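You operate a simulated robot arm through the tools that you are given. There is no shell and no other tool. Be economical: measure what you need, move in short steps, check, and stop when the job is done.

You run a simulated robot arm. Do the job below in one go: nothing can be reset, and whatever is moved stays where it is left.

JOB
Load the grey tray with the grey foot and the washers box, then slide it along to the press end.
Fine: the feet are in the cream drawer; shut it again. Where these are worked on the way, their far stop is far enough and under half their travel is too little: cream drawer.

Only the result counts: the job must be done as asked and must still hold three seconds after the hand-in. Knocking over, shifting, dropping, spilling or breaking anything else fails it.

ROBOT AND FRAMES
A 6-joint arm with a fingered hand, hanging from a carriage that runs on a rail from [-2.343, 0.007] to [0.137, 0] (x, y) and turns from -6.021 to 5.986 rad about z. Base frame: it is fixed where the carriage stands at the start and does not move with it; the origin is on the floor, on the carriage's upright axis, x ahead of it, y to its left, z up. Units: m, rad, N and s.
With the tool pointing down near the work surface it reaches from about 0.1 to 0.44 m from the robot's upright axis, wherever it stands. Its first joint turns from -2.897 to 2.897 rad. Places, roughly: cream drawer [0.6, 0.1, 0.6]; grey tray [0.6, -0.1, 0.7]; grey tray (13x10x3 cm) [0.6, -0.1, 0.7]. Payload 4 kg.
Tool frame: the origin (TCP) lies between the finger pads and is the grasp point; the fingertips stand 0.029 m ahead of it; z points along the fingers, y is the line along which they close. The gripper opens to 0.1 m. The gripper's body begins 0.034 m behind the TCP. The gripper is a hand of 5 fingers: y runs from the thumb to the fingers, the wrist lies at [-0.015, -0.114, -0.189] in the tool frame, and closing takes about 1.5 s.
Orientation is that of the tool frame in the base frame, as [roll, pitch, yaw] about the fixed x, y, z axes, in that order (R = Rz(yaw) Ry(pitch) Rx(roll)). With the fingers straight down and the wrist toward the robot, the tool's x, y and z point along [0, 1, 0], [1, 0, 0] and [0, 0, -1] of the base frame.

CONTROLS
- The arm moves only by the tool servo_tool. Its argument "deltas" is a list of rows, each a list of 6 numbers: the shift along the base's x, y, z in cm, then the turn, a rotation vector about the base's x, y, z in rad. In form: [[tx, ty, tz, rx, ry, rz], ...]. A call has 1 to 8 rows; each row is the pose to reach, as a shift and turn from the pose commanded when the call began. "gripper" is the closure, from 0 (fully open) to 1 (shut), set as the call begins (left out, the last holds). Rows are played at 5 a second. More than 0.05 m and 0.15 rad between two rows, or a gripper value outside its range, and nothing of the call is played. Where a pose cannot be reached the arm comes as near as it can. A force on the tool above 70 N (or 10 N above the force at the start of the call, whichever is more), or a blocked arm, ends the call early, and 0.2 s more pass. Each finger travels about 0.108 m/s and halts on what it meets, pressing with about 34 N; the grip force reading is that of the motor and also rises with nothing between the fingers. The clock runs only during rows and for 0.2 s after the last one: add rows that repeat a pose to give the fingers time. The reply holds the time, the measured pose of the TCP, the force on the tool along the base axes, the opening and the grip force, in the units named above and with some noise, with the torque about the TCP (base axes, N m) and any sound that the robot's microphone picked up.
- Cameras (640 x 400 px; columns grow to the right, rows downward): "scene" is now at [0.2602, 0.0185, 1.6784]; the picture's right is [0.28, -0.96, 0.00], its down [-0.90, -0.26, -0.36] and it looks along [0.35, 0.10, -0.93] (base axes); focal length 273 px, centre (320, 200). "wrist" rides on the gripper at [0.066, -0.086, -0.121] in the tool frame; the picture's right is [-0.76, 0.31, -0.58], its down [-0.59, -0.70, 0.40] and it looks along [-0.28, 0.64, 0.71] (tool axes); focal length 247 px, centre (320, 200). There is no depth. A picture from a camera that has moved, and an enlarged one, comes with that camera's place and axes in the base frame and with its lens. The place of the scene camera against the robot may be out by one fixed shift of up to 0.012 m in any direction.
- snapshot(camera): a new picture of that camera. No time passes.
- raise_lower(by): slides the trunk up (or, below 0, down) by that many m; the arm and the scene camera ride with it, the base frame stays. It gives what a move gives, with no picture.
- steer(legs): drives the robot by 1 to 6 legs, each [ahead, left, turn to the left] in m, m and rad, along the robot's own axes; the way and the turn of a leg run together, so that a leg with both is an arc; at most 1.5 m and 3.142 rad a leg. The arm and the cameras ride along, it lands a little off, and it stops where it bumps. It keeps to its track: a leg is cut to what the track allows. It gives what a move gives.
- finger_targets(index, middle, ring, little, thumb_bend, thumb_turn): sets how far each is bent, from 0 (flat) to 1 (curled in); at 0.3 the hand is open as for a grip, at 0.7 the pads meet at the TCP. One left out holds its place. A second passes; each finger stops where it meets its share of the squeeze, and holds until it gets a number again. A gripper value or a shape takes the hand back. It gives what a move gives, with no picture; readings hold the bend of each and the force on index, middle, ring, little, thumb and palm. thumb_turn goes from beside the hand (0) to across from the fingers (1), as for a grip.
- set_grasp(shape): the hand has 5 fingers and takes this shape, open, in about a second: jaw (thumb against the fingers, like two jaws); tri (thumb and two fingers); tip (a fingertip pinch); poke (one finger out to press); point (the index stretched); flat (the hand flat); cup (the hand cupped); fist (a fist). The gripper value then closes the fingers along that shape, each until it touches; the sizes above hold for jaw. It gives what a move gives, with no picture.
- head_to(pan, tilt): turns the head with the scene camera to pan (to the left, within 2.705 rad either way) and tilt (down, from -0.506 to 1.204), counted from straight ahead of the robot. It gives what a move gives.
- inspect(camera, box): a new picture of the part [left, top, right, bottom] of that camera's present view, enlarged. No time passes.
- close_job(): hands the job in; it is judged then, once.

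Go step by step. Nothing tells you exact positions but the pictures and the camera data: compare them with the known pose of the tool, close in by small moves and look again before you grip or let go. The budget is 120 turns and 82 pictures, counting those below and the enlarged ones. Unless the task says otherwise, let go and move clear before handing in, and close with one line.

The tools are called after "Call:" as a command line: name --pt "numbers of a row" for each row, then --argument value for the rest, lists and objects as JSON in quotes. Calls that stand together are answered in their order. servo_tool: Moves the arm, as the interface text tells. Its arguments: {"type":"object","properties":{"deltas":{"type":"array","items":{"type":"array","items":{"type":"number"}}},"gripper":{"type":"number"}},"required":["deltas"]} The other tools are called the same way: raise_lower (by) slides the trunk up or down; set_grasp (shape) gives the hand a shape; finger_targets (index, middle, ring, little, thumb_bend, thumb_turn) moves the fingers one by one; steer (legs) drives the base; head_to (pan, tilt) turns the head that bears the scene camera; snapshot (camera) takes a picture; inspect (camera, box) takes an enlarged picture of a part of a camera's view; close_job () hands the job in.

At the start:

```text
time_s: 0.0
tool_pos: [0.3868, 0.1135, 0.9989]
orientation: [-3.142, 0.0, 1.571]
ft_force: [-0.1, 0.5, 0.2]
ft_torque: [-0.02, 0.0, -0.03]
gripper_width: 0.0998
finger_force: 0.2
shape: jaw
bend: [0.3, 0.3, 0.3, 0.3, 0.3, 0.98]
finger forces: [0.1, 0.1, 0.0, 0.1, 0.0, 0.0]
trunk travel left (down, up): [-0.42, 0.18]
robot x, y, heading: [0.0028, 0.0038, 0.001]
head pan, tilt: [0.279, 1.201]
```

scene: 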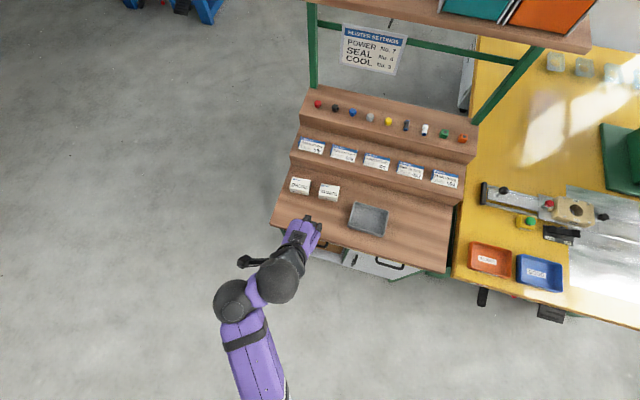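
wrist: 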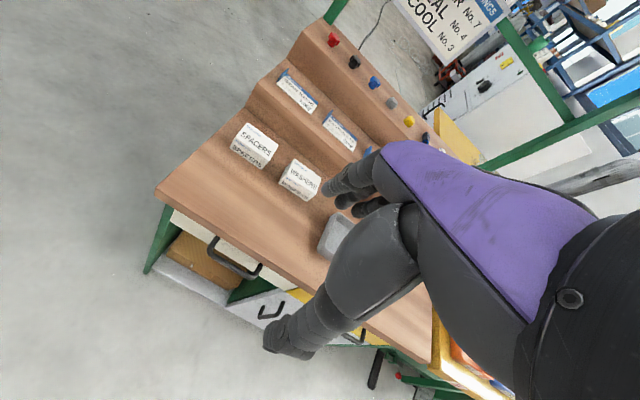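

I see a stepped bench with small parts at the back, labelled boxes, a grey tray and drawers under the front edge. I'll look closer first.

Call:
inspect --camera "scene" --box '[260, 80, 480, 280]'

Call:
inspect --camera "wrist" --box '[140, 110, 440, 390]'

Call:
inspect --camera "scene" --box '[440, 40, 640, 340]'

```text
2.00 times, centred on (370, 180) of scene
camera zoom: at [0.2602, 0.0185, 1.6784], right [0.28, -0.96, 0.0], down [-0.9, -0.26, -0.36], along [0.35, 0.1, -0.93], focal length 546 px, centre (220, 240)
```

zoom: 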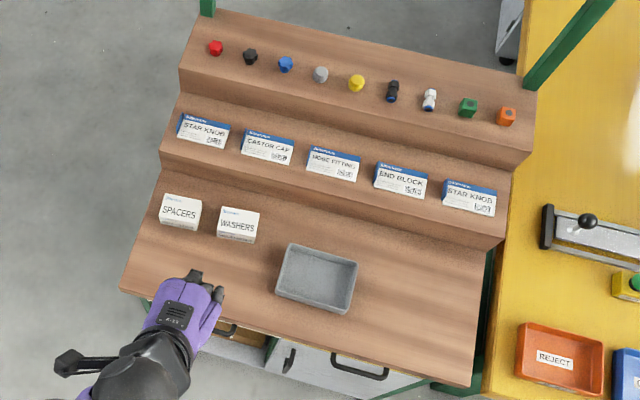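

```text
1.43 times, centred on (290, 250) of wrist
camera zoom: at [0.3008, 0.178, 1.1198], right [0.31, -0.76, 0.58], down [-0.7, -0.59, -0.4], along [0.64, -0.28, -0.71], focal length 353 px, centre (363, 129)
```

zoom: 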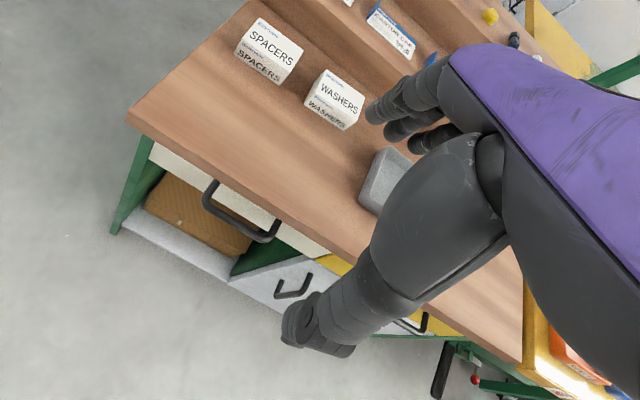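

```text
1.33 times, centred on (540, 190) of scene
camera zoom: at [0.2602, 0.0185, 1.6784], right [0.28, -0.96, 0.0], down [-0.9, -0.26, -0.36], along [0.35, 0.1, -0.93], focal length 364 px, centre (27, 213)
```

zoom: 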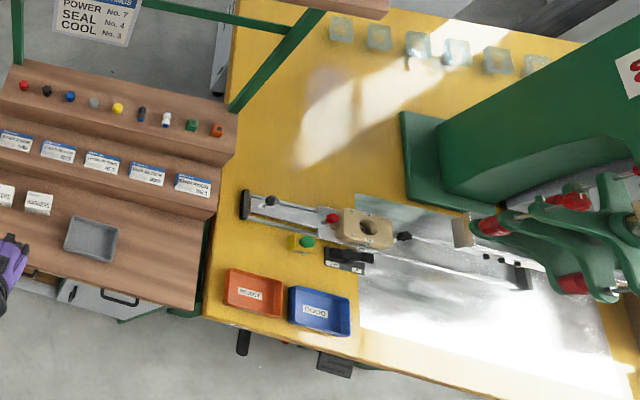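

The tray is roughly at (0.59,-0.07) and the washers box at (0.63,0.09); the table height is still uncertain. I'll back up along the rail to see the drawer fronts.

Call:
steer --legs '[[-0.5, 0, 0]]'

Call:
head_to --pan 0.0 --tilt 0.75

Call:
snapshot --camera "scene"

Call:
snapshot --camera "wrist"

```text
time_s: 2.9
tool_pos: [-0.1119, 0.1169, 0.9986]
orientation: [-3.14, 0.0, 1.574]
ft_force: [0.3, 0.2, -0.2]
ft_torque: [-0.02, 0.0, 0.0]
gripper_width: 0.0999
finger_force: 0.1
shape: jaw
bend: [0.3, 0.3, 0.3, 0.3, 0.3, 0.98]
finger forces: [0.0, 0.0, 0.1, 0.0, 0.0, 0.0]
trunk travel left (down, up): [-0.42, 0.18]
robot x, y, heading: [-0.5012, 0.0005, 0.003]
head pan, tilt: [0.279, 1.201]
```

```text
time_s: 3.8
tool_pos: [-0.1121, 0.1166, 0.9993]
orientation: [-3.141, 0.002, 1.574]
ft_force: [-0.2, 0.5, -0.7]
ft_torque: [0.0, -0.01, 0.0]
gripper_width: 0.0997
finger_force: 0.0
shape: jaw
bend: [0.3, 0.3, 0.3, 0.3, 0.3, 0.98]
finger forces: [0.0, 0.0, 0.0, 0.0, 0.1, 0.0]
trunk travel left (down, up): [-0.42, 0.18]
robot x, y, heading: [-0.5005, -0.0005, 0.002]
head pan, tilt: [0.0, 0.75]
```

```text
76 pictures are left
camera scene: at [-0.2095, 0.0058, 1.71], right [0.0, -1.0, 0.0], down [-0.68, 0.0, -0.73], along [0.73, 0.0, -0.68], focal length 273 px, centre (320, 200)
```

scene: 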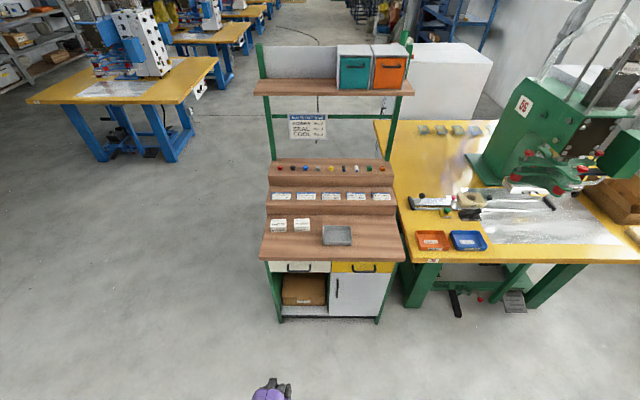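

```text
75 pictures are left
camera wrist: at [-0.1985, 0.1807, 1.1198], right [0.31, -0.76, 0.58], down [-0.7, -0.59, -0.4], along [0.64, -0.28, -0.71], focal length 247 px, centre (320, 200)
```

wrist: 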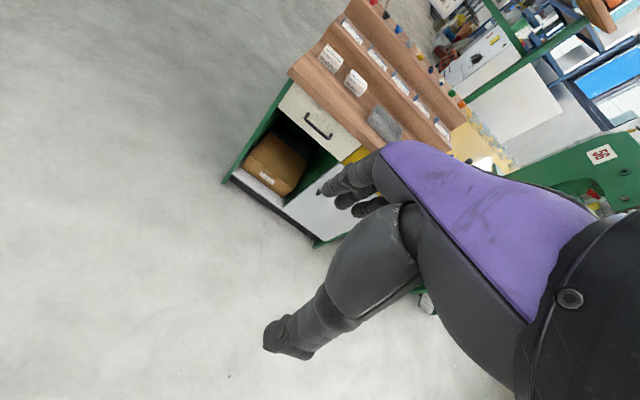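

Call:
inspect --camera "scene" --box '[250, 200, 420, 330]'

Call:
inspect --camera "wrist" --box '[230, 20, 470, 200]'

```text
3.08 times, centred on (335, 265) of scene
camera zoom: at [-0.2095, 0.0058, 1.71], right [0.0, -1.0, 0.0], down [-0.68, 0.0, -0.73], along [0.73, 0.0, -0.68], focal length 839 px, centre (274, 0)
```

zoom: 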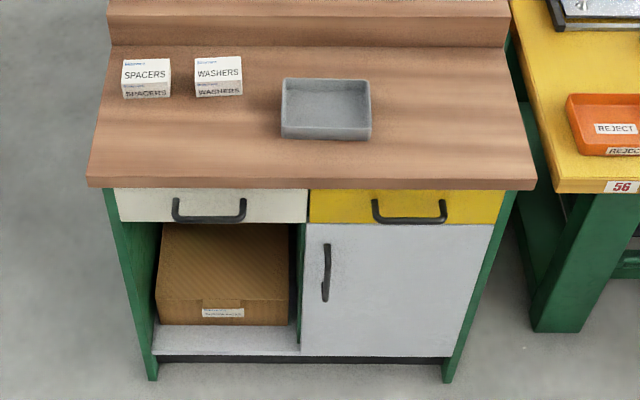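

```text
2.22 times, centred on (350, 110) of wrist
camera zoom: at [-0.1985, 0.1807, 1.1198], right [0.31, -0.76, 0.58], down [-0.7, -0.59, -0.4], along [0.64, -0.28, -0.71], focal length 549 px, centre (253, 400)
```

zoom: 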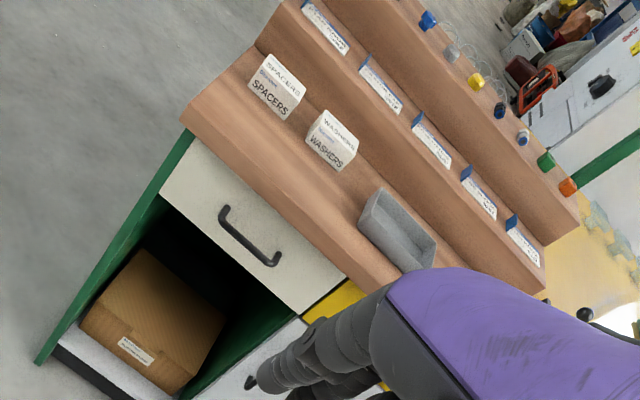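

The tabletop is at z≈0.712 with its front edge at x≈0.49. The cream drawer handle bar is at x≈0.461, z≈0.654, y 0.05–0.15. I'll drive up and bring the hand down tilted forward, short of the handle.

Call:
steer --legs '[[0.52, 0, 0]]'

Call:
servo_tool --pt "0 0 -3 0 -0.14 0" --pt "-1 -0.5 -7 0 -0.27 0" --pt "-2 -1 -11 0 -0.4 0" --pt "-3 -1.5 -15 0 -0.53 0" --pt "-4 -1.7 -19 0 -0.67 0" --pt "-5 -1.7 -23 0 -0.8 0" --pt "-5 -1.7 -27 0 -0.8 0" --gripper 0.5

Call:
snapshot --camera "wrist"

Call:
snapshot --camera "scene"

```text
time_s: 6.9
tool_pos: [0.4083, 0.1113, 0.9991]
orientation: [3.141, 0.0, 1.565]
ft_force: [-1.5, -0.2, 0.5]
ft_torque: [-0.01, -0.05, 0.01]
gripper_width: 0.0997
finger_force: 0.1
shape: jaw
bend: [0.3, 0.3, 0.3, 0.3, 0.3, 0.98]
finger forces: [0.0, 0.0, 0.1, 0.0, 0.0, 0.0]
trunk travel left (down, up): [-0.42, 0.18]
robot x, y, heading: [0.0205, -0.0002, -0.01]
head pan, tilt: [0.0, 0.75]
```

```text
time_s: 8.5
tool_pos: [0.3565, 0.0997, 0.7826]
orientation: [2.339, -0.007, 1.57]
ft_force: [0.1, 0.8, 0.3]
ft_torque: [-0.07, 0.03, -0.09]
gripper_width: 0.0501
finger_force: 0.1
shape: jaw
bend: [0.41, 0.43, 0.74, 0.49, 0.35, 1.0]
finger forces: [0.0, 0.1, 0.1, 0.0, 0.1, 0.0]
out of reach, approached as far as the arm can: row 6, 7
trunk travel left (down, up): [-0.42, 0.18]
robot x, y, heading: [0.0218, -0.0003, -0.003]
head pan, tilt: [0.0, 0.75]
```

```text
72 pictures are left
camera wrist: at [0.21, 0.1639, 0.8065], right [-0.2, -0.76, 0.62], down [-0.2, -0.58, -0.79], along [0.96, -0.28, -0.04], focal length 247 px, centre (320, 200)
```

wrist: 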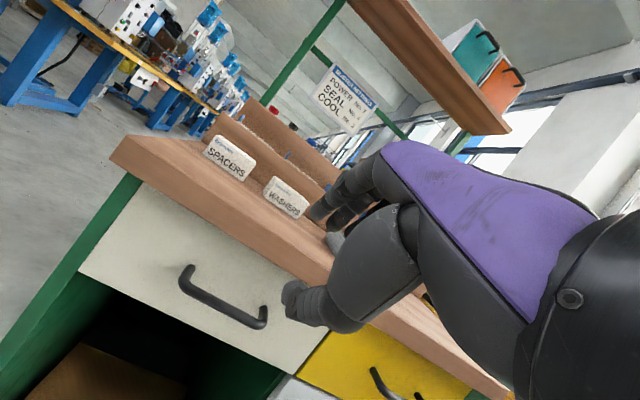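

```text
71 pictures are left
camera scene: at [0.3097, 0.002, 1.7101], right [0.0, -1.0, 0.0], down [-0.68, 0.0, -0.73], along [0.73, 0.0, -0.68], focal length 273 px, centre (320, 200)
```

scene: 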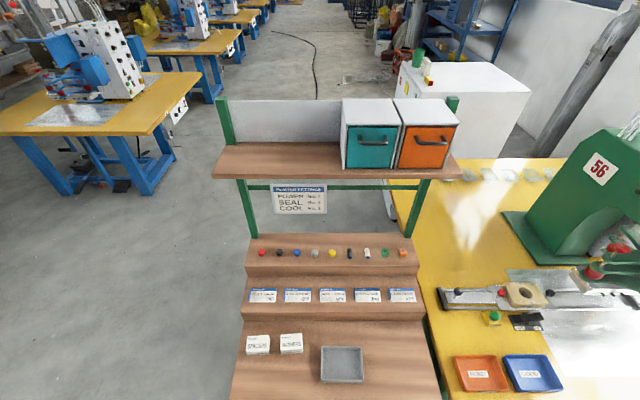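

The arm has hit its lower limit at z≈0.78, so I'll lower the trunk with the hand still well short of the handle.

Call:
raise_lower --by -0.12

Call:
head_to --pan 0.2 --tilt 1.2

Call:
snapshot --camera "scene"

Call:
snapshot --camera "wrist"

```text
time_s: 10.0
tool_pos: [0.3567, 0.0968, 0.6635]
orientation: [2.342, -0.004, 1.567]
ft_force: [0.0, 0.6, -0.7]
ft_torque: [-0.02, 0.01, 0.0]
gripper_width: 0.0499
finger_force: 0.1
shape: jaw
bend: [0.41, 0.43, 0.74, 0.49, 0.35, 1.0]
finger forces: [0.0, 0.0, 0.0, 0.0, 0.1, 0.0]
trunk travel left (down, up): [-0.3, 0.3]
robot x, y, heading: [0.019, -0.001, -0.006]
head pan, tilt: [0.0, 0.75]
```

```text
time_s: 10.9
tool_pos: [0.3572, 0.0962, 0.6627]
orientation: [2.343, -0.003, 1.566]
ft_force: [-0.1, 0.0, -0.2]
ft_torque: [0.04, -0.01, 0.01]
gripper_width: 0.0497
finger_force: 0.1
shape: jaw
bend: [0.41, 0.43, 0.74, 0.49, 0.35, 1.0]
finger forces: [0.1, 0.0, 0.1, 0.1, 0.0, 0.1]
trunk travel left (down, up): [-0.3, 0.3]
robot x, y, heading: [0.0196, 0.0043, -0.01]
head pan, tilt: [0.201, 1.201]
```

```text
70 pictures are left
camera scene: at [0.2821, 0.013, 1.5584], right [0.19, -0.98, 0.0], down [-0.91, -0.18, -0.36], along [0.36, 0.07, -0.93], focal length 273 px, centre (320, 200)
```

scene: 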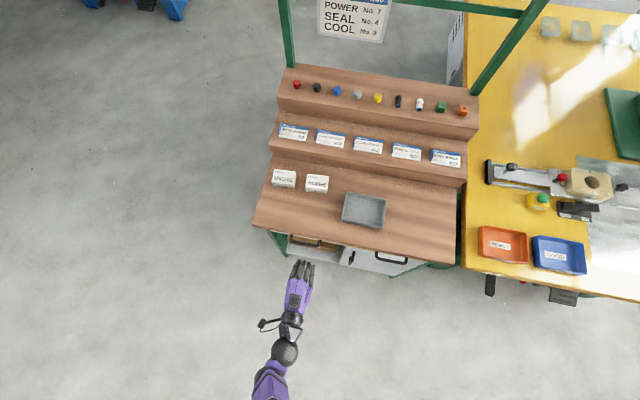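

```text
69 pictures are left
camera wrist: at [0.2102, 0.1622, 0.6856], right [-0.2, -0.76, 0.62], down [-0.21, -0.59, -0.78], along [0.96, -0.29, -0.04], focal length 247 px, centre (320, 200)
```

wrist: 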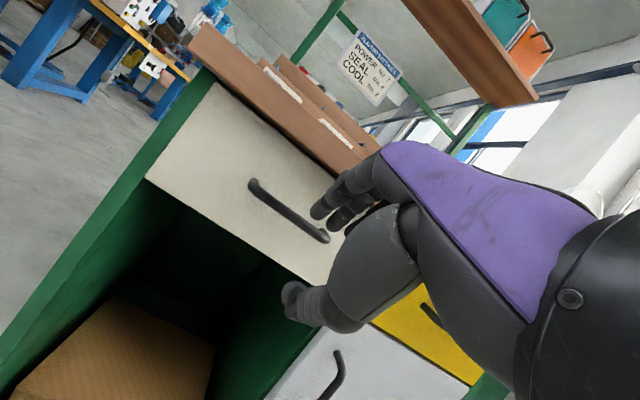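

The handle centre is near (0.461, 0.103, 0.65). I'll rise to the line of approach and come in along the finger direction.

Call:
servo_tool --pt "1 0.3 2.2 0 0 0" --pt "3 0.6 4.3 0 0 0" --pt "4.7 0.6 4.3 0 0 0"

Call:
inspect --camera "wrist" --box '[180, 120, 440, 340]'

Call:
inspect --camera "scene" --box '[240, 200, 400, 330]'

```text
time_s: 11.7
tool_pos: [0.405, 0.1031, 0.7068]
orientation: [2.342, -0.003, 1.569]
ft_force: [0.0, 0.2, -0.9]
ft_torque: [0.04, 0.05, 0.0]
gripper_width: 0.0502
finger_force: 0.0
shape: jaw
bend: [0.41, 0.43, 0.74, 0.49, 0.35, 1.0]
finger forces: [0.0, 0.1, 0.1, 0.0, 0.1, 0.0]
trunk travel left (down, up): [-0.3, 0.3]
robot x, y, heading: [0.0235, 0.0007, -0.005]
head pan, tilt: [0.201, 1.201]
```

```text
1.82 times, centred on (310, 230) of wrist
camera zoom: at [0.2579, 0.168, 0.7291], right [-0.2, -0.76, 0.62], down [-0.21, -0.59, -0.78], along [0.96, -0.29, -0.04], focal length 449 px, centre (338, 146)
```

zoom: 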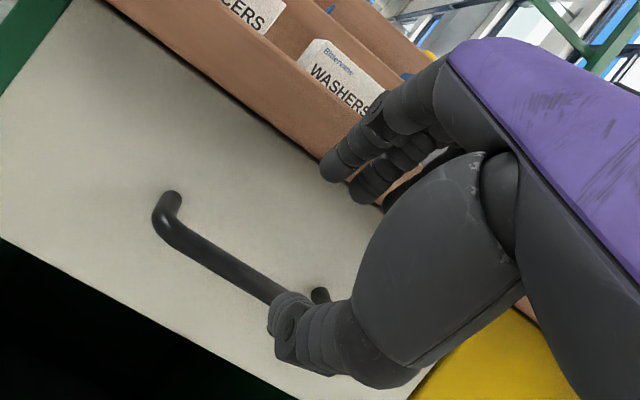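

```text
3.08 times, centred on (320, 265) of scene
camera zoom: at [0.2823, 0.0132, 1.5585], right [0.2, -0.98, 0.0], down [-0.91, -0.18, -0.36], along [0.36, 0.07, -0.93], focal length 839 px, centre (320, 0)
```

zoom: 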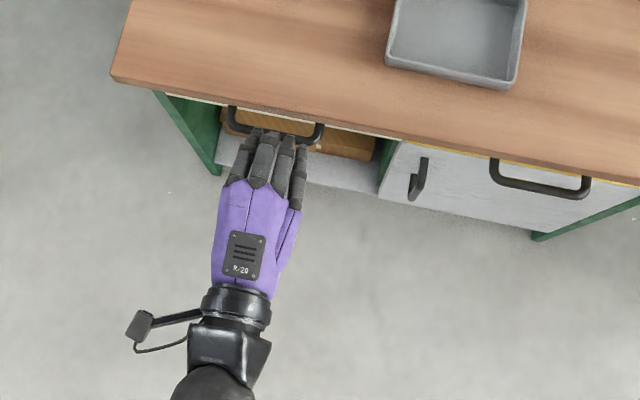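

The hand is centred on the handle, with the fingers above the bar and the thumb below it. I'll advance along the finger axis.

Call:
servo_tool --pt "1.2 0 -1.2 0 0 0" --pt "2.4 0 -2.4 0 0 0" --pt "3.6 0 -3.6 0 0 0" --pt "4.6 0 -4.7 0 0 0" --pt "4.6 0 -4.7 0 0 0"

Call:
inspect --camera "wrist" --box '[180, 120, 440, 340]'

Call:
inspect --camera "scene" --box '[240, 200, 400, 330]'

```text
time_s: 12.9
tool_pos: [0.4419, 0.1016, 0.661]
orientation: [2.351, -0.003, 1.569]
ft_force: [-15.8, -2.2, -13.7]
ft_torque: [0.17, -0.41, -0.17]
gripper_width: 0.045
finger_force: 0.1
shape: jaw
bend: [0.41, 0.53, 0.74, 0.49, 0.35, 1.0]
finger forces: [0.0, 20.5, 0.1, 0.0, 0.0, 0.0]
out of reach, approached as far as the arm can: row 4, 5
trunk travel left (down, up): [-0.3, 0.3]
robot x, y, heading: [0.0208, -0.0007, -0.006]
head pan, tilt: [0.201, 1.201]
```

```text
1.82 times, centred on (310, 230) of wrist
camera zoom: at [0.2946, 0.1677, 0.6851], right [-0.2, -0.76, 0.62], down [-0.21, -0.59, -0.78], along [0.96, -0.29, -0.05], focal length 449 px, centre (338, 146)
```

zoom: 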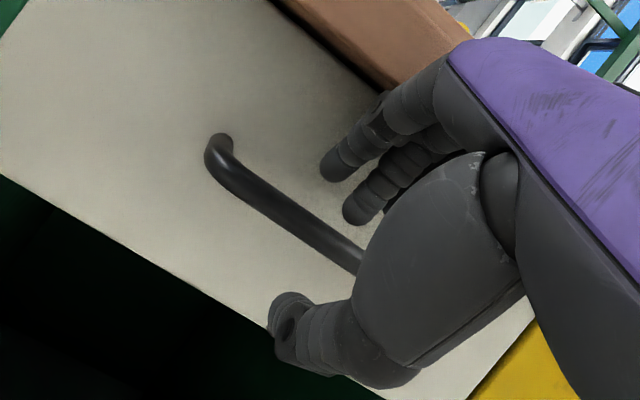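

```text
3.08 times, centred on (320, 265) of scene
camera zoom: at [0.2797, 0.0128, 1.5572], right [0.19, -0.98, 0.0], down [-0.92, -0.18, -0.36], along [0.35, 0.07, -0.93], focal length 839 px, centre (320, 0)
```

zoom: 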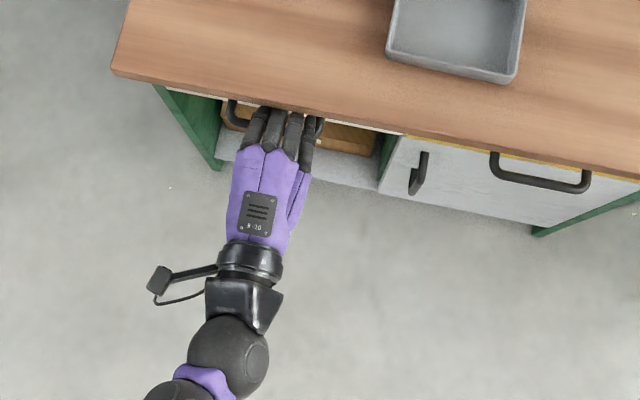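

The middle finger touches the drawer front and the fingers are over the bar. I'll ease back slightly, centre, and close.

Call:
servo_tool --pt "-0.8 0.6 0.0 0 0 0" --pt "-0.8 0.6 0.0 0 0 0"

Call:
servo_tool --pt "0 0 0 0 0 0" --pt "0 0 0 0 0 0" --pt "0 0 0 0 0 0" --pt "0 0 0 0 0 0" --pt "0 0 0 0 0 0" --pt "0 0 0 0 0 0" --gripper 1.0

Call:
inspect --camera "wrist" --box '[180, 120, 440, 340]'

```text
time_s: 13.5
tool_pos: [0.437, 0.1105, 0.6668]
orientation: [2.343, -0.003, 1.567]
ft_force: [-12.3, -1.8, -2.4]
ft_torque: [0.07, -0.42, -0.16]
gripper_width: 0.0473
finger_force: 0.1
shape: jaw
bend: [0.41, 0.48, 0.74, 0.49, 0.35, 1.0]
finger forces: [0.0, 12.5, 0.0, 0.0, 0.1, 0.0]
trunk travel left (down, up): [-0.3, 0.3]
robot x, y, heading: [0.0223, -0.0006, -0.008]
head pan, tilt: [0.201, 1.201]
```

```text
time_s: 14.9
tool_pos: [0.4404, 0.1094, 0.6674]
orientation: [2.34, -0.005, 1.568]
ft_force: [-2.7, 0.3, -0.8]
ft_torque: [-0.01, -0.09, -0.02]
gripper_width: 0.0
finger_force: 34.0
shape: jaw
bend: [0.71, 0.57, 0.7, 0.7, 0.71, 1.0]
finger forces: [0.0, 2.1, 0.0, 0.0, 0.1, 0.0]
trunk travel left (down, up): [-0.3, 0.3]
robot x, y, heading: [0.0202, 0.0015, -0.009]
head pan, tilt: [0.201, 1.201]
```

```text
1.82 times, centred on (310, 230) of wrist
camera zoom: at [0.2935, 0.1756, 0.6893], right [-0.2, -0.76, 0.62], down [-0.21, -0.58, -0.78], along [0.96, -0.29, -0.04], focal length 449 px, centre (338, 146)
```

zoom: 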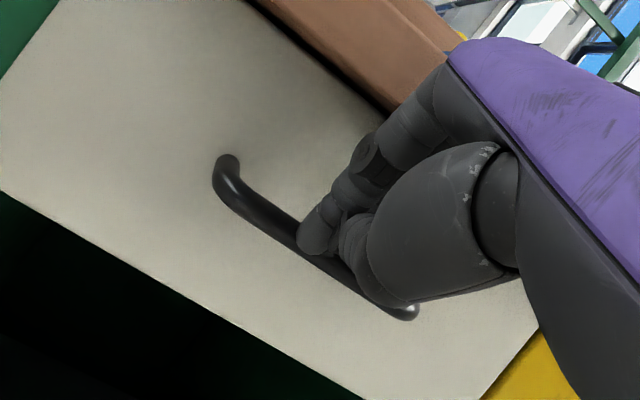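

The fingers closed just short of the bar. I'll back off, reopen, go in lower and deeper, and close there.

Call:
servo_tool --pt "-1.5 0 1.5 0 0 0" --pt "-3 0 3 0 0 0"

Call:
servo_tool --pt "0 0 0 0 0 0" --pt "0 0 0 0 0 0" --pt "0 0.3 0 0 0 0" --pt "1.2 0.3 -1.3 0 0 0" --pt "2.4 0.3 -2.6 0 0 0" --pt "3.5 0.3 -4.0 0 0 0" --pt "3.5 0.3 -4.0 0 0 0" --gripper 0.5

Call:
inspect --camera "wrist" --box '[180, 120, 440, 340]'

```text
time_s: 15.5
tool_pos: [0.4096, 0.1097, 0.6972]
orientation: [2.341, -0.004, 1.568]
ft_force: [0.3, -0.4, 0.0]
ft_torque: [-0.03, -0.04, -0.01]
gripper_width: 0.0001
finger_force: 33.8
shape: jaw
bend: [0.71, 0.57, 0.7, 0.7, 0.71, 1.0]
finger forces: [0.1, 0.0, 0.0, 0.0, 0.0, 0.0]
trunk travel left (down, up): [-0.3, 0.3]
robot x, y, heading: [0.0223, 0.0016, -0.006]
head pan, tilt: [0.201, 1.201]
```

```text
time_s: 17.1
tool_pos: [0.4371, 0.1131, 0.6645]
orientation: [2.343, -0.002, 1.567]
ft_force: [-7.7, 0.1, -2.3]
ft_torque: [0.05, -0.25, -0.06]
gripper_width: 0.0487
finger_force: 0.1
shape: jaw
bend: [0.41, 0.45, 0.74, 0.49, 0.36, 1.0]
finger forces: [0.0, 7.3, 0.0, 0.1, 0.1, 0.0]
out of reach, approached as far as the arm can: row 6, 7
trunk travel left (down, up): [-0.3, 0.3]
robot x, y, heading: [0.0202, -0.0007, -0.008]
head pan, tilt: [0.201, 1.201]
```

```text
1.82 times, centred on (310, 230) of wrist
camera zoom: at [0.2895, 0.1776, 0.6867], right [-0.2, -0.76, 0.62], down [-0.21, -0.59, -0.78], along [0.96, -0.29, -0.04], focal length 449 px, centre (338, 146)
```

zoom: 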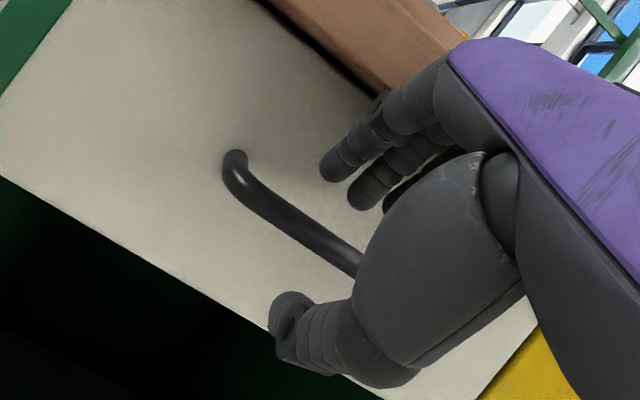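

Reach is limiting downward, so I'll back off, lower the trunk a little more and use a steeper hand tilt.

Call:
servo_tool --pt "-2 0 2 0 0 0" --pt "-5 0 3.5 0 0 0" --pt "-5 0 5 0 0.14 0" --pt "-5 0 8 0 0.28 0"

Call:
raise_lower --by -0.06

Call:
snapshot --camera "wrist"

```text
time_s: 18.1
tool_pos: [0.3894, 0.1126, 0.744]
orientation: [2.626, 0.001, 1.566]
ft_force: [0.9, 0.3, -0.1]
ft_torque: [0.02, 0.01, 0.04]
gripper_width: 0.0499
finger_force: 0.1
shape: jaw
bend: [0.41, 0.43, 0.74, 0.49, 0.36, 1.0]
finger forces: [0.0, 0.0, 0.0, 0.1, 0.0, 0.0]
trunk travel left (down, up): [-0.3, 0.3]
robot x, y, heading: [0.0204, 0.0056, -0.01]
head pan, tilt: [0.201, 1.201]
```

```text
time_s: 19.1
tool_pos: [0.3898, 0.1137, 0.6846]
orientation: [2.623, -0.001, 1.567]
ft_force: [-0.3, 0.6, 0.2]
ft_torque: [0.01, -0.01, -0.02]
gripper_width: 0.0499
finger_force: 0.0
shape: jaw
bend: [0.41, 0.43, 0.74, 0.49, 0.36, 1.0]
finger forces: [0.1, 0.1, 0.0, 0.1, 0.1, 0.0]
trunk travel left (down, up): [-0.24, 0.36]
robot x, y, heading: [0.0202, 0.0011, -0.007]
head pan, tilt: [0.201, 1.201]
```

```text
62 pictures are left
camera wrist: at [0.2556, 0.1781, 0.7462], right [-0.02, -0.76, 0.65], down [-0.42, -0.59, -0.7], along [0.91, -0.29, -0.3], focal length 247 px, centre (320, 200)
```

wrist: 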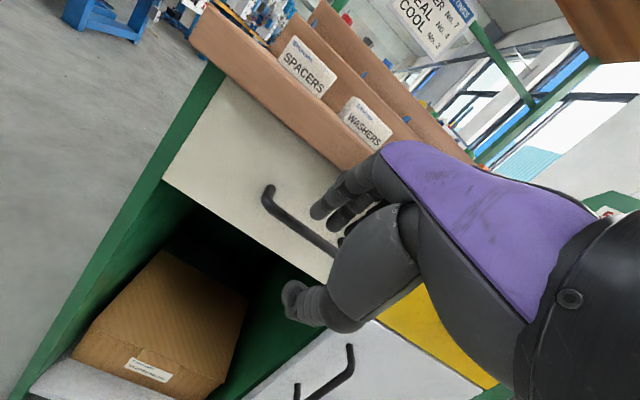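

I'll narrow the opening a little and come in along the steeper finger axis.

Call:
servo_tool --pt "1 0 1.5 0 0 0" --pt "3 0 2 0 0 0" --pt "3 0 2 0 0 0" --pt "4.2 0 -0.1 0 0 0" --pt "5.1 0 -1.5 0 0 0" --pt "5.6 0 -2.4 0 0 0" --pt "5.6 0 -2.4 0 0 0" --gripper 0.65

Call:
inspect --camera "wrist" --box '[180, 120, 440, 340]'

Call:
inspect --camera "scene" --box '[240, 200, 400, 330]'

```text
time_s: 20.7
tool_pos: [0.4395, 0.1105, 0.6592]
orientation: [2.624, -0.002, 1.568]
ft_force: [-33.9, -3.1, 23.7]
ft_torque: [-0.18, -2.18, -0.55]
gripper_width: 0.0356
finger_force: 0.1
shape: jaw
bend: [0.47, 0.51, 0.74, 0.54, 0.43, 1.0]
finger forces: [0.0, 81.9, 0.0, 0.0, 0.1, 0.0]
trunk travel left (down, up): [-0.24, 0.36]
robot x, y, heading: [0.0206, -0.0015, -0.008]
head pan, tilt: [0.201, 1.201]
```

```text
1.82 times, centred on (310, 230) of wrist
camera zoom: at [0.3043, 0.1773, 0.7216], right [-0.02, -0.76, 0.65], down [-0.42, -0.59, -0.7], along [0.91, -0.29, -0.3], focal length 449 px, centre (338, 146)
```

zoom: 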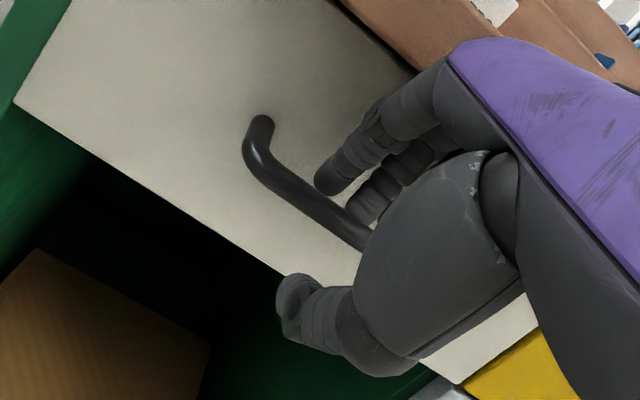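

```text
3.08 times, centred on (320, 265) of scene
camera zoom: at [0.2782, 0.0129, 1.4975], right [0.2, -0.98, 0.0], down [-0.92, -0.18, -0.36], along [0.35, 0.07, -0.93], focal length 839 px, centre (320, 0)
```

zoom: 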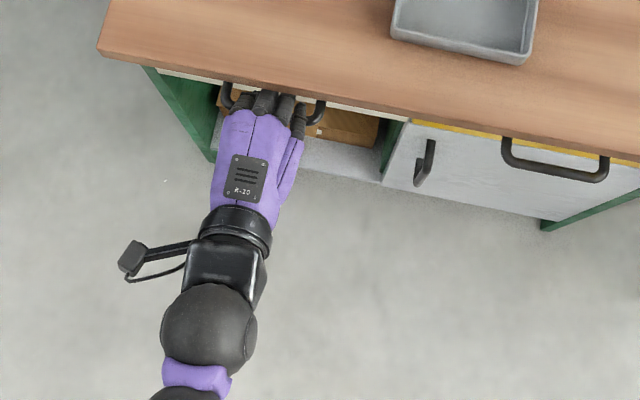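

The middle finger is pressing hard on something. I'll take a closer look before moving.

Call:
inspect --camera "wrist" --box '[260, 160, 360, 230]'

Call:
inspect --camera "scene" --box '[285, 215, 335, 250]'

```text
5.71 times, centred on (310, 195) of wrist
camera zoom: at [0.3043, 0.1773, 0.7216], right [-0.02, -0.76, 0.65], down [-0.42, -0.59, -0.7], along [0.91, -0.29, -0.3], focal length 1411 px, centre (377, 229)
```

zoom: 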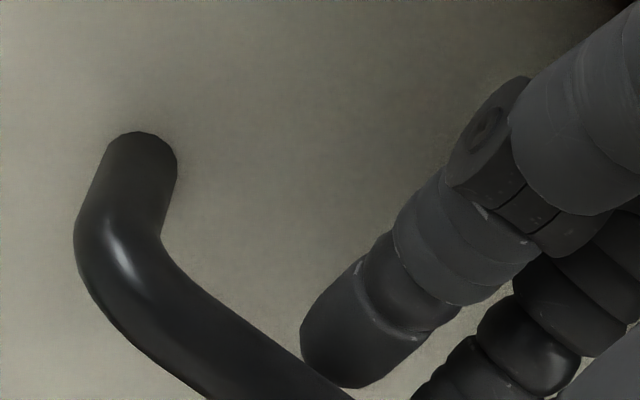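

```text
11.43 times, centred on (310, 232) of scene
camera zoom: at [0.2782, 0.0129, 1.4975], right [0.2, -0.98, 0.0], down [-0.92, -0.18, -0.36], along [0.35, 0.07, -0.93], focal length 3117 px, centre (434, -171)
```

zoom: 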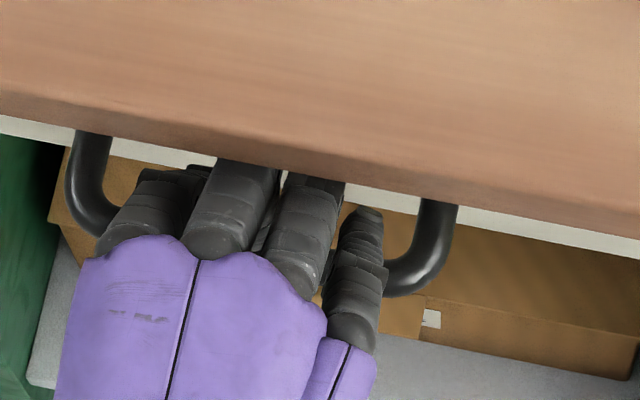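

The index looks seated in the gap just behind the bar, and the middle is wedged against the front. I'll ease off 4 mm and close here.

Call:
servo_tool --pt "-0.4 0 0.1 0 0 0" --pt "-0.4 0 0.1 0 0 0" --pt "-0.4 0 0.1 0 0 0" --pt "-0.4 0 0.1 0 0 0" --pt "-0.4 0 0.1 0 0 0" --pt "-0.4 0 0.1 0 0 0" --pt "-0.4 0 0.1 0 0 0" --gripper 1.0

Call:
inspect --camera "wrist" --box '[180, 120, 440, 340]'

```text
time_s: 22.3
tool_pos: [0.4387, 0.1118, 0.6606]
orientation: [2.625, -0.002, 1.566]
ft_force: [-14.6, -0.9, 6.9]
ft_torque: [-0.16, -0.76, -0.12]
gripper_width: 0.0086
finger_force: 34.4
shape: jaw
bend: [0.52, 0.51, 0.74, 0.56, 0.7, 1.0]
finger forces: [14.8, 78.4, 2.9, 0.0, 26.3, 0.0]
trunk travel left (down, up): [-0.24, 0.36]
robot x, y, heading: [0.0219, 0.0015, -0.003]
head pan, tilt: [0.201, 1.201]
```

```text
1.82 times, centred on (310, 230) of wrist
camera zoom: at [0.3039, 0.1771, 0.7227], right [-0.02, -0.76, 0.65], down [-0.42, -0.59, -0.69], along [0.91, -0.29, -0.3], focal length 449 px, centre (338, 146)
```

zoom: 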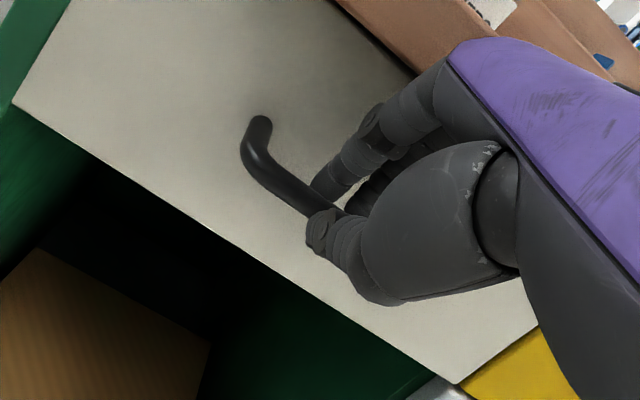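

The bar is now between the thumb and the fingers, with forces on both sides. I'll pull gently.

Call:
servo_tool --pt "-1.5 0 0 0 0 0" --pt "-3 0 0 0 0 0" --pt "-4.5 0 0 0 0 0" --pt "-6 0 0 0 0 0"

Call:
snapshot --camera "wrist"

Call:
snapshot --camera "scene"

```text
time_s: 23.3
tool_pos: [0.3848, 0.1128, 0.6634]
orientation: [2.617, -0.005, 1.567]
ft_force: [-1.7, -4.4, 26.0]
ft_torque: [-0.47, -0.66, -0.23]
gripper_width: 0.0078
finger_force: 34.0
shape: jaw
bend: [0.52, 0.53, 0.76, 0.56, 0.72, 1.0]
finger forces: [0.0, 9.1, 14.1, 0.0, 0.0, 0.0]
trunk travel left (down, up): [-0.24, 0.36]
robot x, y, heading: [0.0198, 0.0013, -0.005]
head pan, tilt: [0.201, 1.201]
```

```text
56 pictures are left
camera wrist: at [0.2491, 0.1783, 0.7252], right [-0.03, -0.76, 0.65], down [-0.41, -0.58, -0.7], along [0.91, -0.29, -0.3], focal length 247 px, centre (320, 200)
```

wrist: 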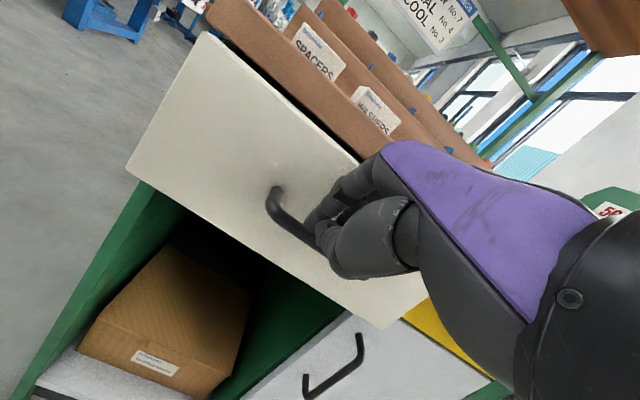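

```text
55 pictures are left
camera scene: at [0.2827, 0.0129, 1.4989], right [0.19, -0.98, 0.0], down [-0.91, -0.18, -0.36], along [0.36, 0.07, -0.93], focal length 273 px, centre (320, 200)
```

scene: 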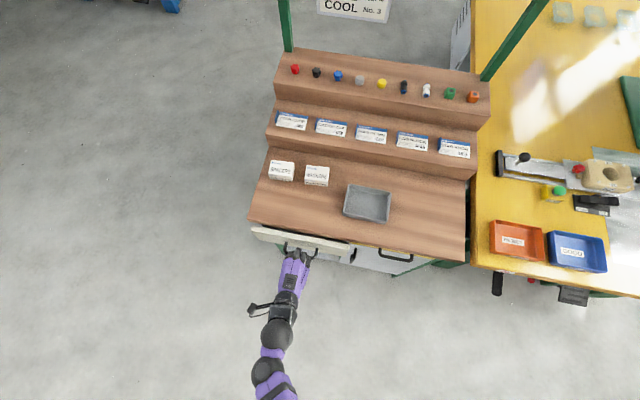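

The drawer is moving, about 5 cm so far. I'll keep pulling.

Call:
servo_tool --pt "-2 0 0 0 0 0" --pt "-4 0 0 0 0 0" --pt "-6 0 0 0 0 0" --pt "-8 0 0 0 0 0" --pt "-10 0 0 0 0 0" --pt "-12 0 0 0 0 0"

Call:
snapshot --camera "scene"

```text
time_s: 24.7
tool_pos: [0.2816, 0.1132, 0.6626]
orientation: [2.611, -0.006, 1.567]
ft_force: [-0.3, -3.3, 48.7]
ft_torque: [-0.68, -1.33, -0.27]
gripper_width: 0.0085
finger_force: 34.1
shape: jaw
bend: [0.5, 0.51, 0.77, 0.56, 0.72, 1.0]
finger forces: [29.5, 14.7, 19.9, 0.0, 0.0, 0.0]
out of reach, approached as far as the arm can: row 6
trunk travel left (down, up): [-0.24, 0.36]
robot x, y, heading: [0.0234, 0.0025, -0.003]
head pan, tilt: [0.201, 1.201]
```

```text
54 pictures are left
camera scene: at [0.283, 0.013, 1.4992], right [0.19, -0.98, 0.0], down [-0.91, -0.18, -0.36], along [0.36, 0.07, -0.93], focal length 273 px, centre (320, 200)
```

scene: 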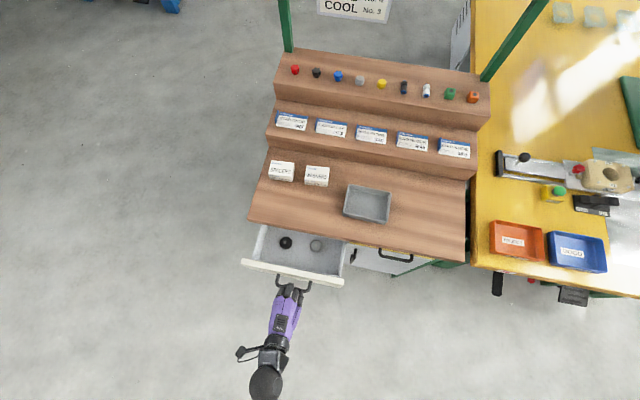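

The drawer is about 16 cm open and I see a black and a grey foot inside. I'll pull further with the carriage to gain clearance from the table edge.

Call:
steer --legs '[[-0.06, 0, 0]]'

Call:
inspect --camera "scene" --box '[230, 210, 380, 310]'

```text
time_s: 25.6
tool_pos: [0.2226, 0.1128, 0.6616]
orientation: [2.613, -0.006, 1.565]
ft_force: [-0.1, -3.2, 48.7]
ft_torque: [-0.57, -1.37, -0.23]
gripper_width: 0.009
finger_force: 34.1
shape: jaw
bend: [0.5, 0.5, 0.77, 0.56, 0.72, 1.0]
finger forces: [30.0, 15.2, 17.7, 0.1, 0.0, 0.0]
trunk travel left (down, up): [-0.24, 0.36]
robot x, y, heading: [-0.041, 0.002, -0.001]
head pan, tilt: [0.201, 1.201]
```

```text
4.00 times, centred on (305, 260) of scene
camera zoom: at [0.2236, 0.0133, 1.4988], right [0.2, -0.98, 0.0], down [-0.91, -0.18, -0.36], along [0.36, 0.07, -0.93], focal length 1091 px, centre (380, -40)
```

zoom: 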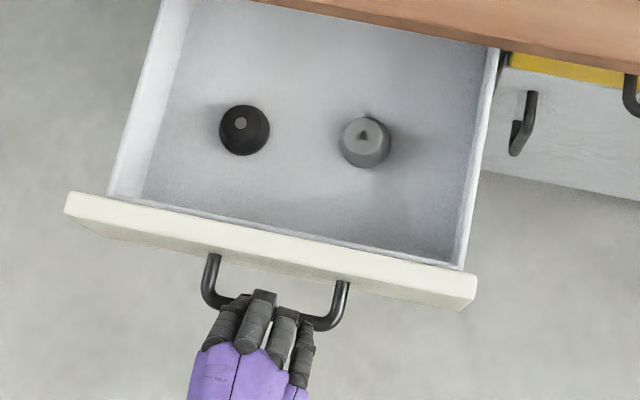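

The drawer is now about 22 cm open and the grey foot sits near (0.40, 0.06). I'll let go of the handle and back out along the finger axis.

Call:
servo_tool --pt "0 0 0 0 0 0" --pt "0 0 0.3 0 0 0" --pt "-0.5 0 1 0 0 0" --pt "-1.5 0 2.7 0 0 0" --pt "-2.5 0 4.5 0 0 0" --pt "-3.5 0 6.5 0 0 0" --gripper 0.6

Call:
snapshot --camera "scene"

```text
time_s: 27.0
tool_pos: [0.2295, 0.1134, 0.7135]
orientation: [2.615, -0.004, 1.567]
ft_force: [0.3, 0.0, -0.3]
ft_torque: [0.0, 0.02, -0.02]
gripper_width: 0.04
finger_force: 0.1
shape: jaw
bend: [0.44, 0.47, 0.75, 0.52, 0.41, 1.0]
finger forces: [0.0, 0.1, 0.1, 0.1, 0.0, 0.0]
out of reach, approached as far as the arm can: row 3, 4, 5, 6
trunk travel left (down, up): [-0.24, 0.36]
robot x, y, heading: [-0.0386, 0.001, 0.0]
head pan, tilt: [0.201, 1.201]
```

```text
52 pictures are left
camera scene: at [0.2224, 0.0134, 1.4983], right [0.2, -0.98, 0.0], down [-0.91, -0.18, -0.36], along [0.36, 0.07, -0.93], focal length 273 px, centre (320, 200)
```

scene: 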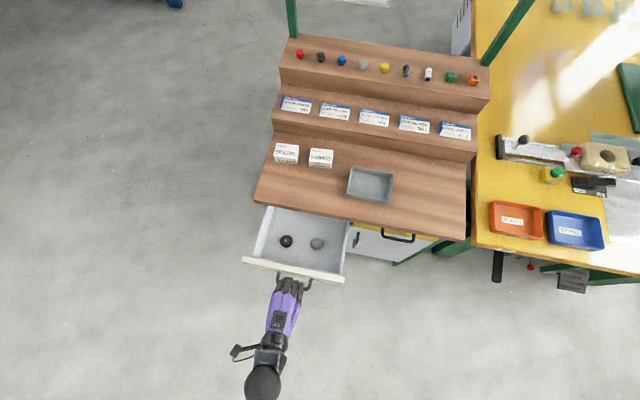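

The hand is clear above the bar. I'll raise the trunk, straighten the hand, and move forward over the drawer.

Call:
raise_lower --by 0.12

Call:
steer --legs '[[0.08, 0, 0]]'

Call:
servo_tool --pt "2 -1 2 0 0.13 0" --pt "5 -2 3 0 0.26 0" --pt "8 -3 4 0 0.39 0" --pt "10 -4 4 0 0.526 0" --gripper 0.2

Call:
snapshot --camera "wrist"

Call:
inspect --camera "scene" --box '[230, 180, 430, 310]'

```text
time_s: 28.5
tool_pos: [0.229, 0.1125, 0.8343]
orientation: [2.615, -0.006, 1.567]
ft_force: [-0.7, -1.1, 0.2]
ft_torque: [0.0, -0.02, 0.0]
gripper_width: 0.0397
finger_force: 0.0
shape: jaw
bend: [0.44, 0.47, 0.75, 0.52, 0.41, 1.0]
finger forces: [0.0, 0.0, 0.0, 0.0, 0.1, 0.1]
trunk travel left (down, up): [-0.36, 0.24]
robot x, y, heading: [-0.0414, -0.003, -0.003]
head pan, tilt: [0.201, 1.201]
```

```text
time_s: 29.6
tool_pos: [0.3094, 0.1125, 0.8342]
orientation: [2.614, -0.004, 1.566]
ft_force: [0.3, 1.2, -0.5]
ft_torque: [0.0, -0.02, 0.01]
gripper_width: 0.0399
finger_force: 0.0
shape: jaw
bend: [0.44, 0.47, 0.75, 0.52, 0.41, 1.0]
finger forces: [0.1, 0.1, 0.0, 0.1, 0.0, 0.0]
trunk travel left (down, up): [-0.36, 0.24]
robot x, y, heading: [0.0384, -0.0026, 0.0]
head pan, tilt: [0.201, 1.201]
```

```text
time_s: 30.6
tool_pos: [0.409, 0.0731, 0.8739]
orientation: [-3.141, -0.003, 1.565]
ft_force: [-0.9, 0.2, -0.5]
ft_torque: [0.02, -0.02, 0.01]
gripper_width: 0.0798
finger_force: 0.0
shape: jaw
bend: [0.38, 0.33, 0.25, 0.37, 0.3, 0.99]
finger forces: [0.0, 0.0, 0.1, 0.1, 0.1, 0.0]
trunk travel left (down, up): [-0.36, 0.24]
robot x, y, heading: [0.0375, -0.0001, -0.003]
head pan, tilt: [0.201, 1.201]
```

```text
51 pictures are left
camera wrist: at [0.3228, 0.1382, 0.9947], right [0.3, -0.76, 0.58], down [-0.71, -0.58, -0.4], along [0.64, -0.29, -0.71], focal length 247 px, centre (320, 200)
```

wrist: 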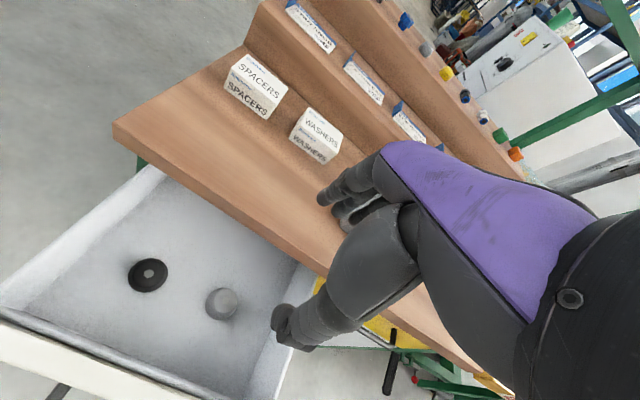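

```text
3.08 times, centred on (330, 245) of scene
camera zoom: at [0.3022, 0.0131, 1.6184], right [0.19, -0.98, 0.0], down [-0.91, -0.18, -0.36], along [0.36, 0.07, -0.93], focal length 839 px, centre (289, 62)
```

zoom: 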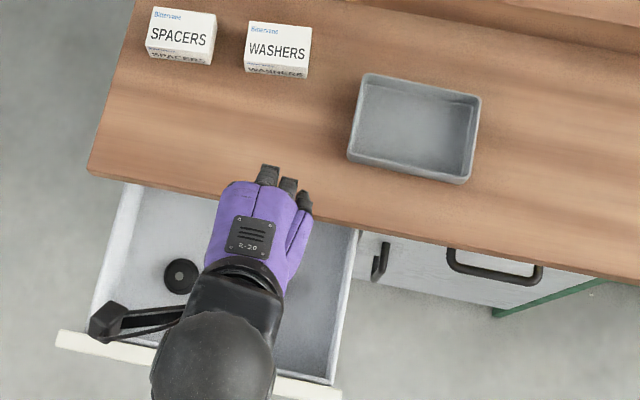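

I'll zoom in on the foot to get its position and height.

Call:
inspect --camera "wrist" --box '[100, 230, 300, 355]'

```text
3.20 times, centred on (200, 292) of wrist
camera zoom: at [0.3228, 0.1382, 0.9947], right [0.3, -0.76, 0.58], down [-0.71, -0.58, -0.4], along [0.64, -0.29, -0.71], focal length 790 px, centre (704, -96)
```

zoom: 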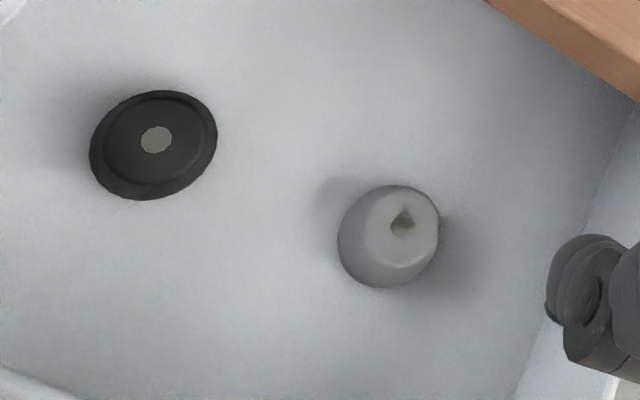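

The foot is about 4 cm wide, at roughly (0.40, 0.063) with its top near z 0.64. I'll lower in stages over it.

Call:
servo_tool --pt "-0.9 -0.6 -3 0 0 0" --pt "-0.9 -0.6 -3 0 0 0" --gripper 0.15

Call:
raise_lower --by -0.12

Call:
snapshot --camera "wrist"

Call:
inspect --camera "scene" --box '[230, 200, 430, 330]'

```text
time_s: 31.2
tool_pos: [0.4007, 0.0658, 0.8438]
orientation: [3.14, -0.002, 1.564]
ft_force: [0.6, -0.2, 0.0]
ft_torque: [0.0, 0.03, 0.05]
gripper_width: 0.0847
finger_force: 0.1
shape: jaw
bend: [0.36, 0.32, 0.25, 0.35, 0.3, 0.98]
finger forces: [0.0, 0.1, 0.0, 0.0, 0.0, 0.1]
trunk travel left (down, up): [-0.36, 0.24]
robot x, y, heading: [0.0413, 0.0016, -0.008]
head pan, tilt: [0.201, 1.201]
```

```text
time_s: 32.7
tool_pos: [0.401, 0.067, 0.7241]
orientation: [3.138, 0.0, 1.565]
ft_force: [-1.8, 0.4, 0.1]
ft_torque: [-0.05, 0.0, 0.03]
gripper_width: 0.0846
finger_force: 0.0
shape: jaw
bend: [0.36, 0.32, 0.25, 0.35, 0.3, 0.98]
finger forces: [0.1, 0.0, 0.1, 0.1, 0.0, 0.0]
trunk travel left (down, up): [-0.24, 0.36]
robot x, y, heading: [0.0411, -0.0006, -0.006]
head pan, tilt: [0.201, 1.201]
```

```text
48 pictures are left
camera wrist: at [0.3142, 0.1317, 0.8442], right [0.3, -0.76, 0.58], down [-0.71, -0.58, -0.4], along [0.64, -0.29, -0.71], focal length 247 px, centre (320, 200)
```

wrist: 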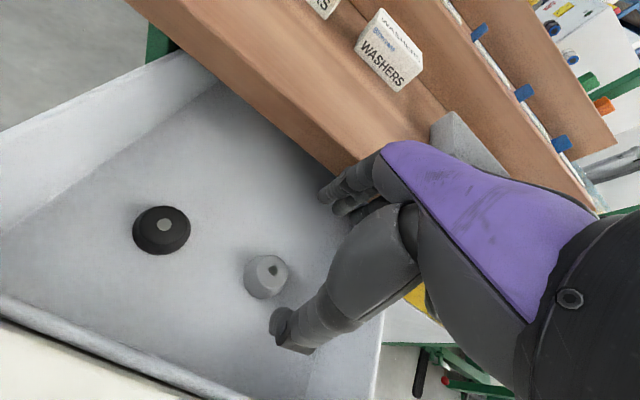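

```text
3.08 times, centred on (330, 265) of scene
camera zoom: at [0.302, 0.013, 1.4984], right [0.19, -0.98, 0.0], down [-0.91, -0.18, -0.36], along [0.36, 0.07, -0.93], focal length 839 px, centre (289, 0)
```

zoom: 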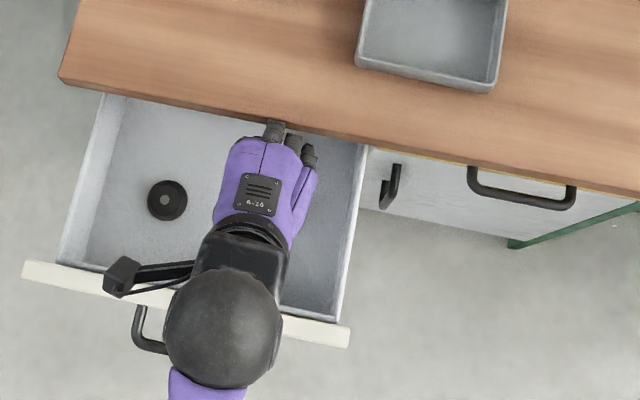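

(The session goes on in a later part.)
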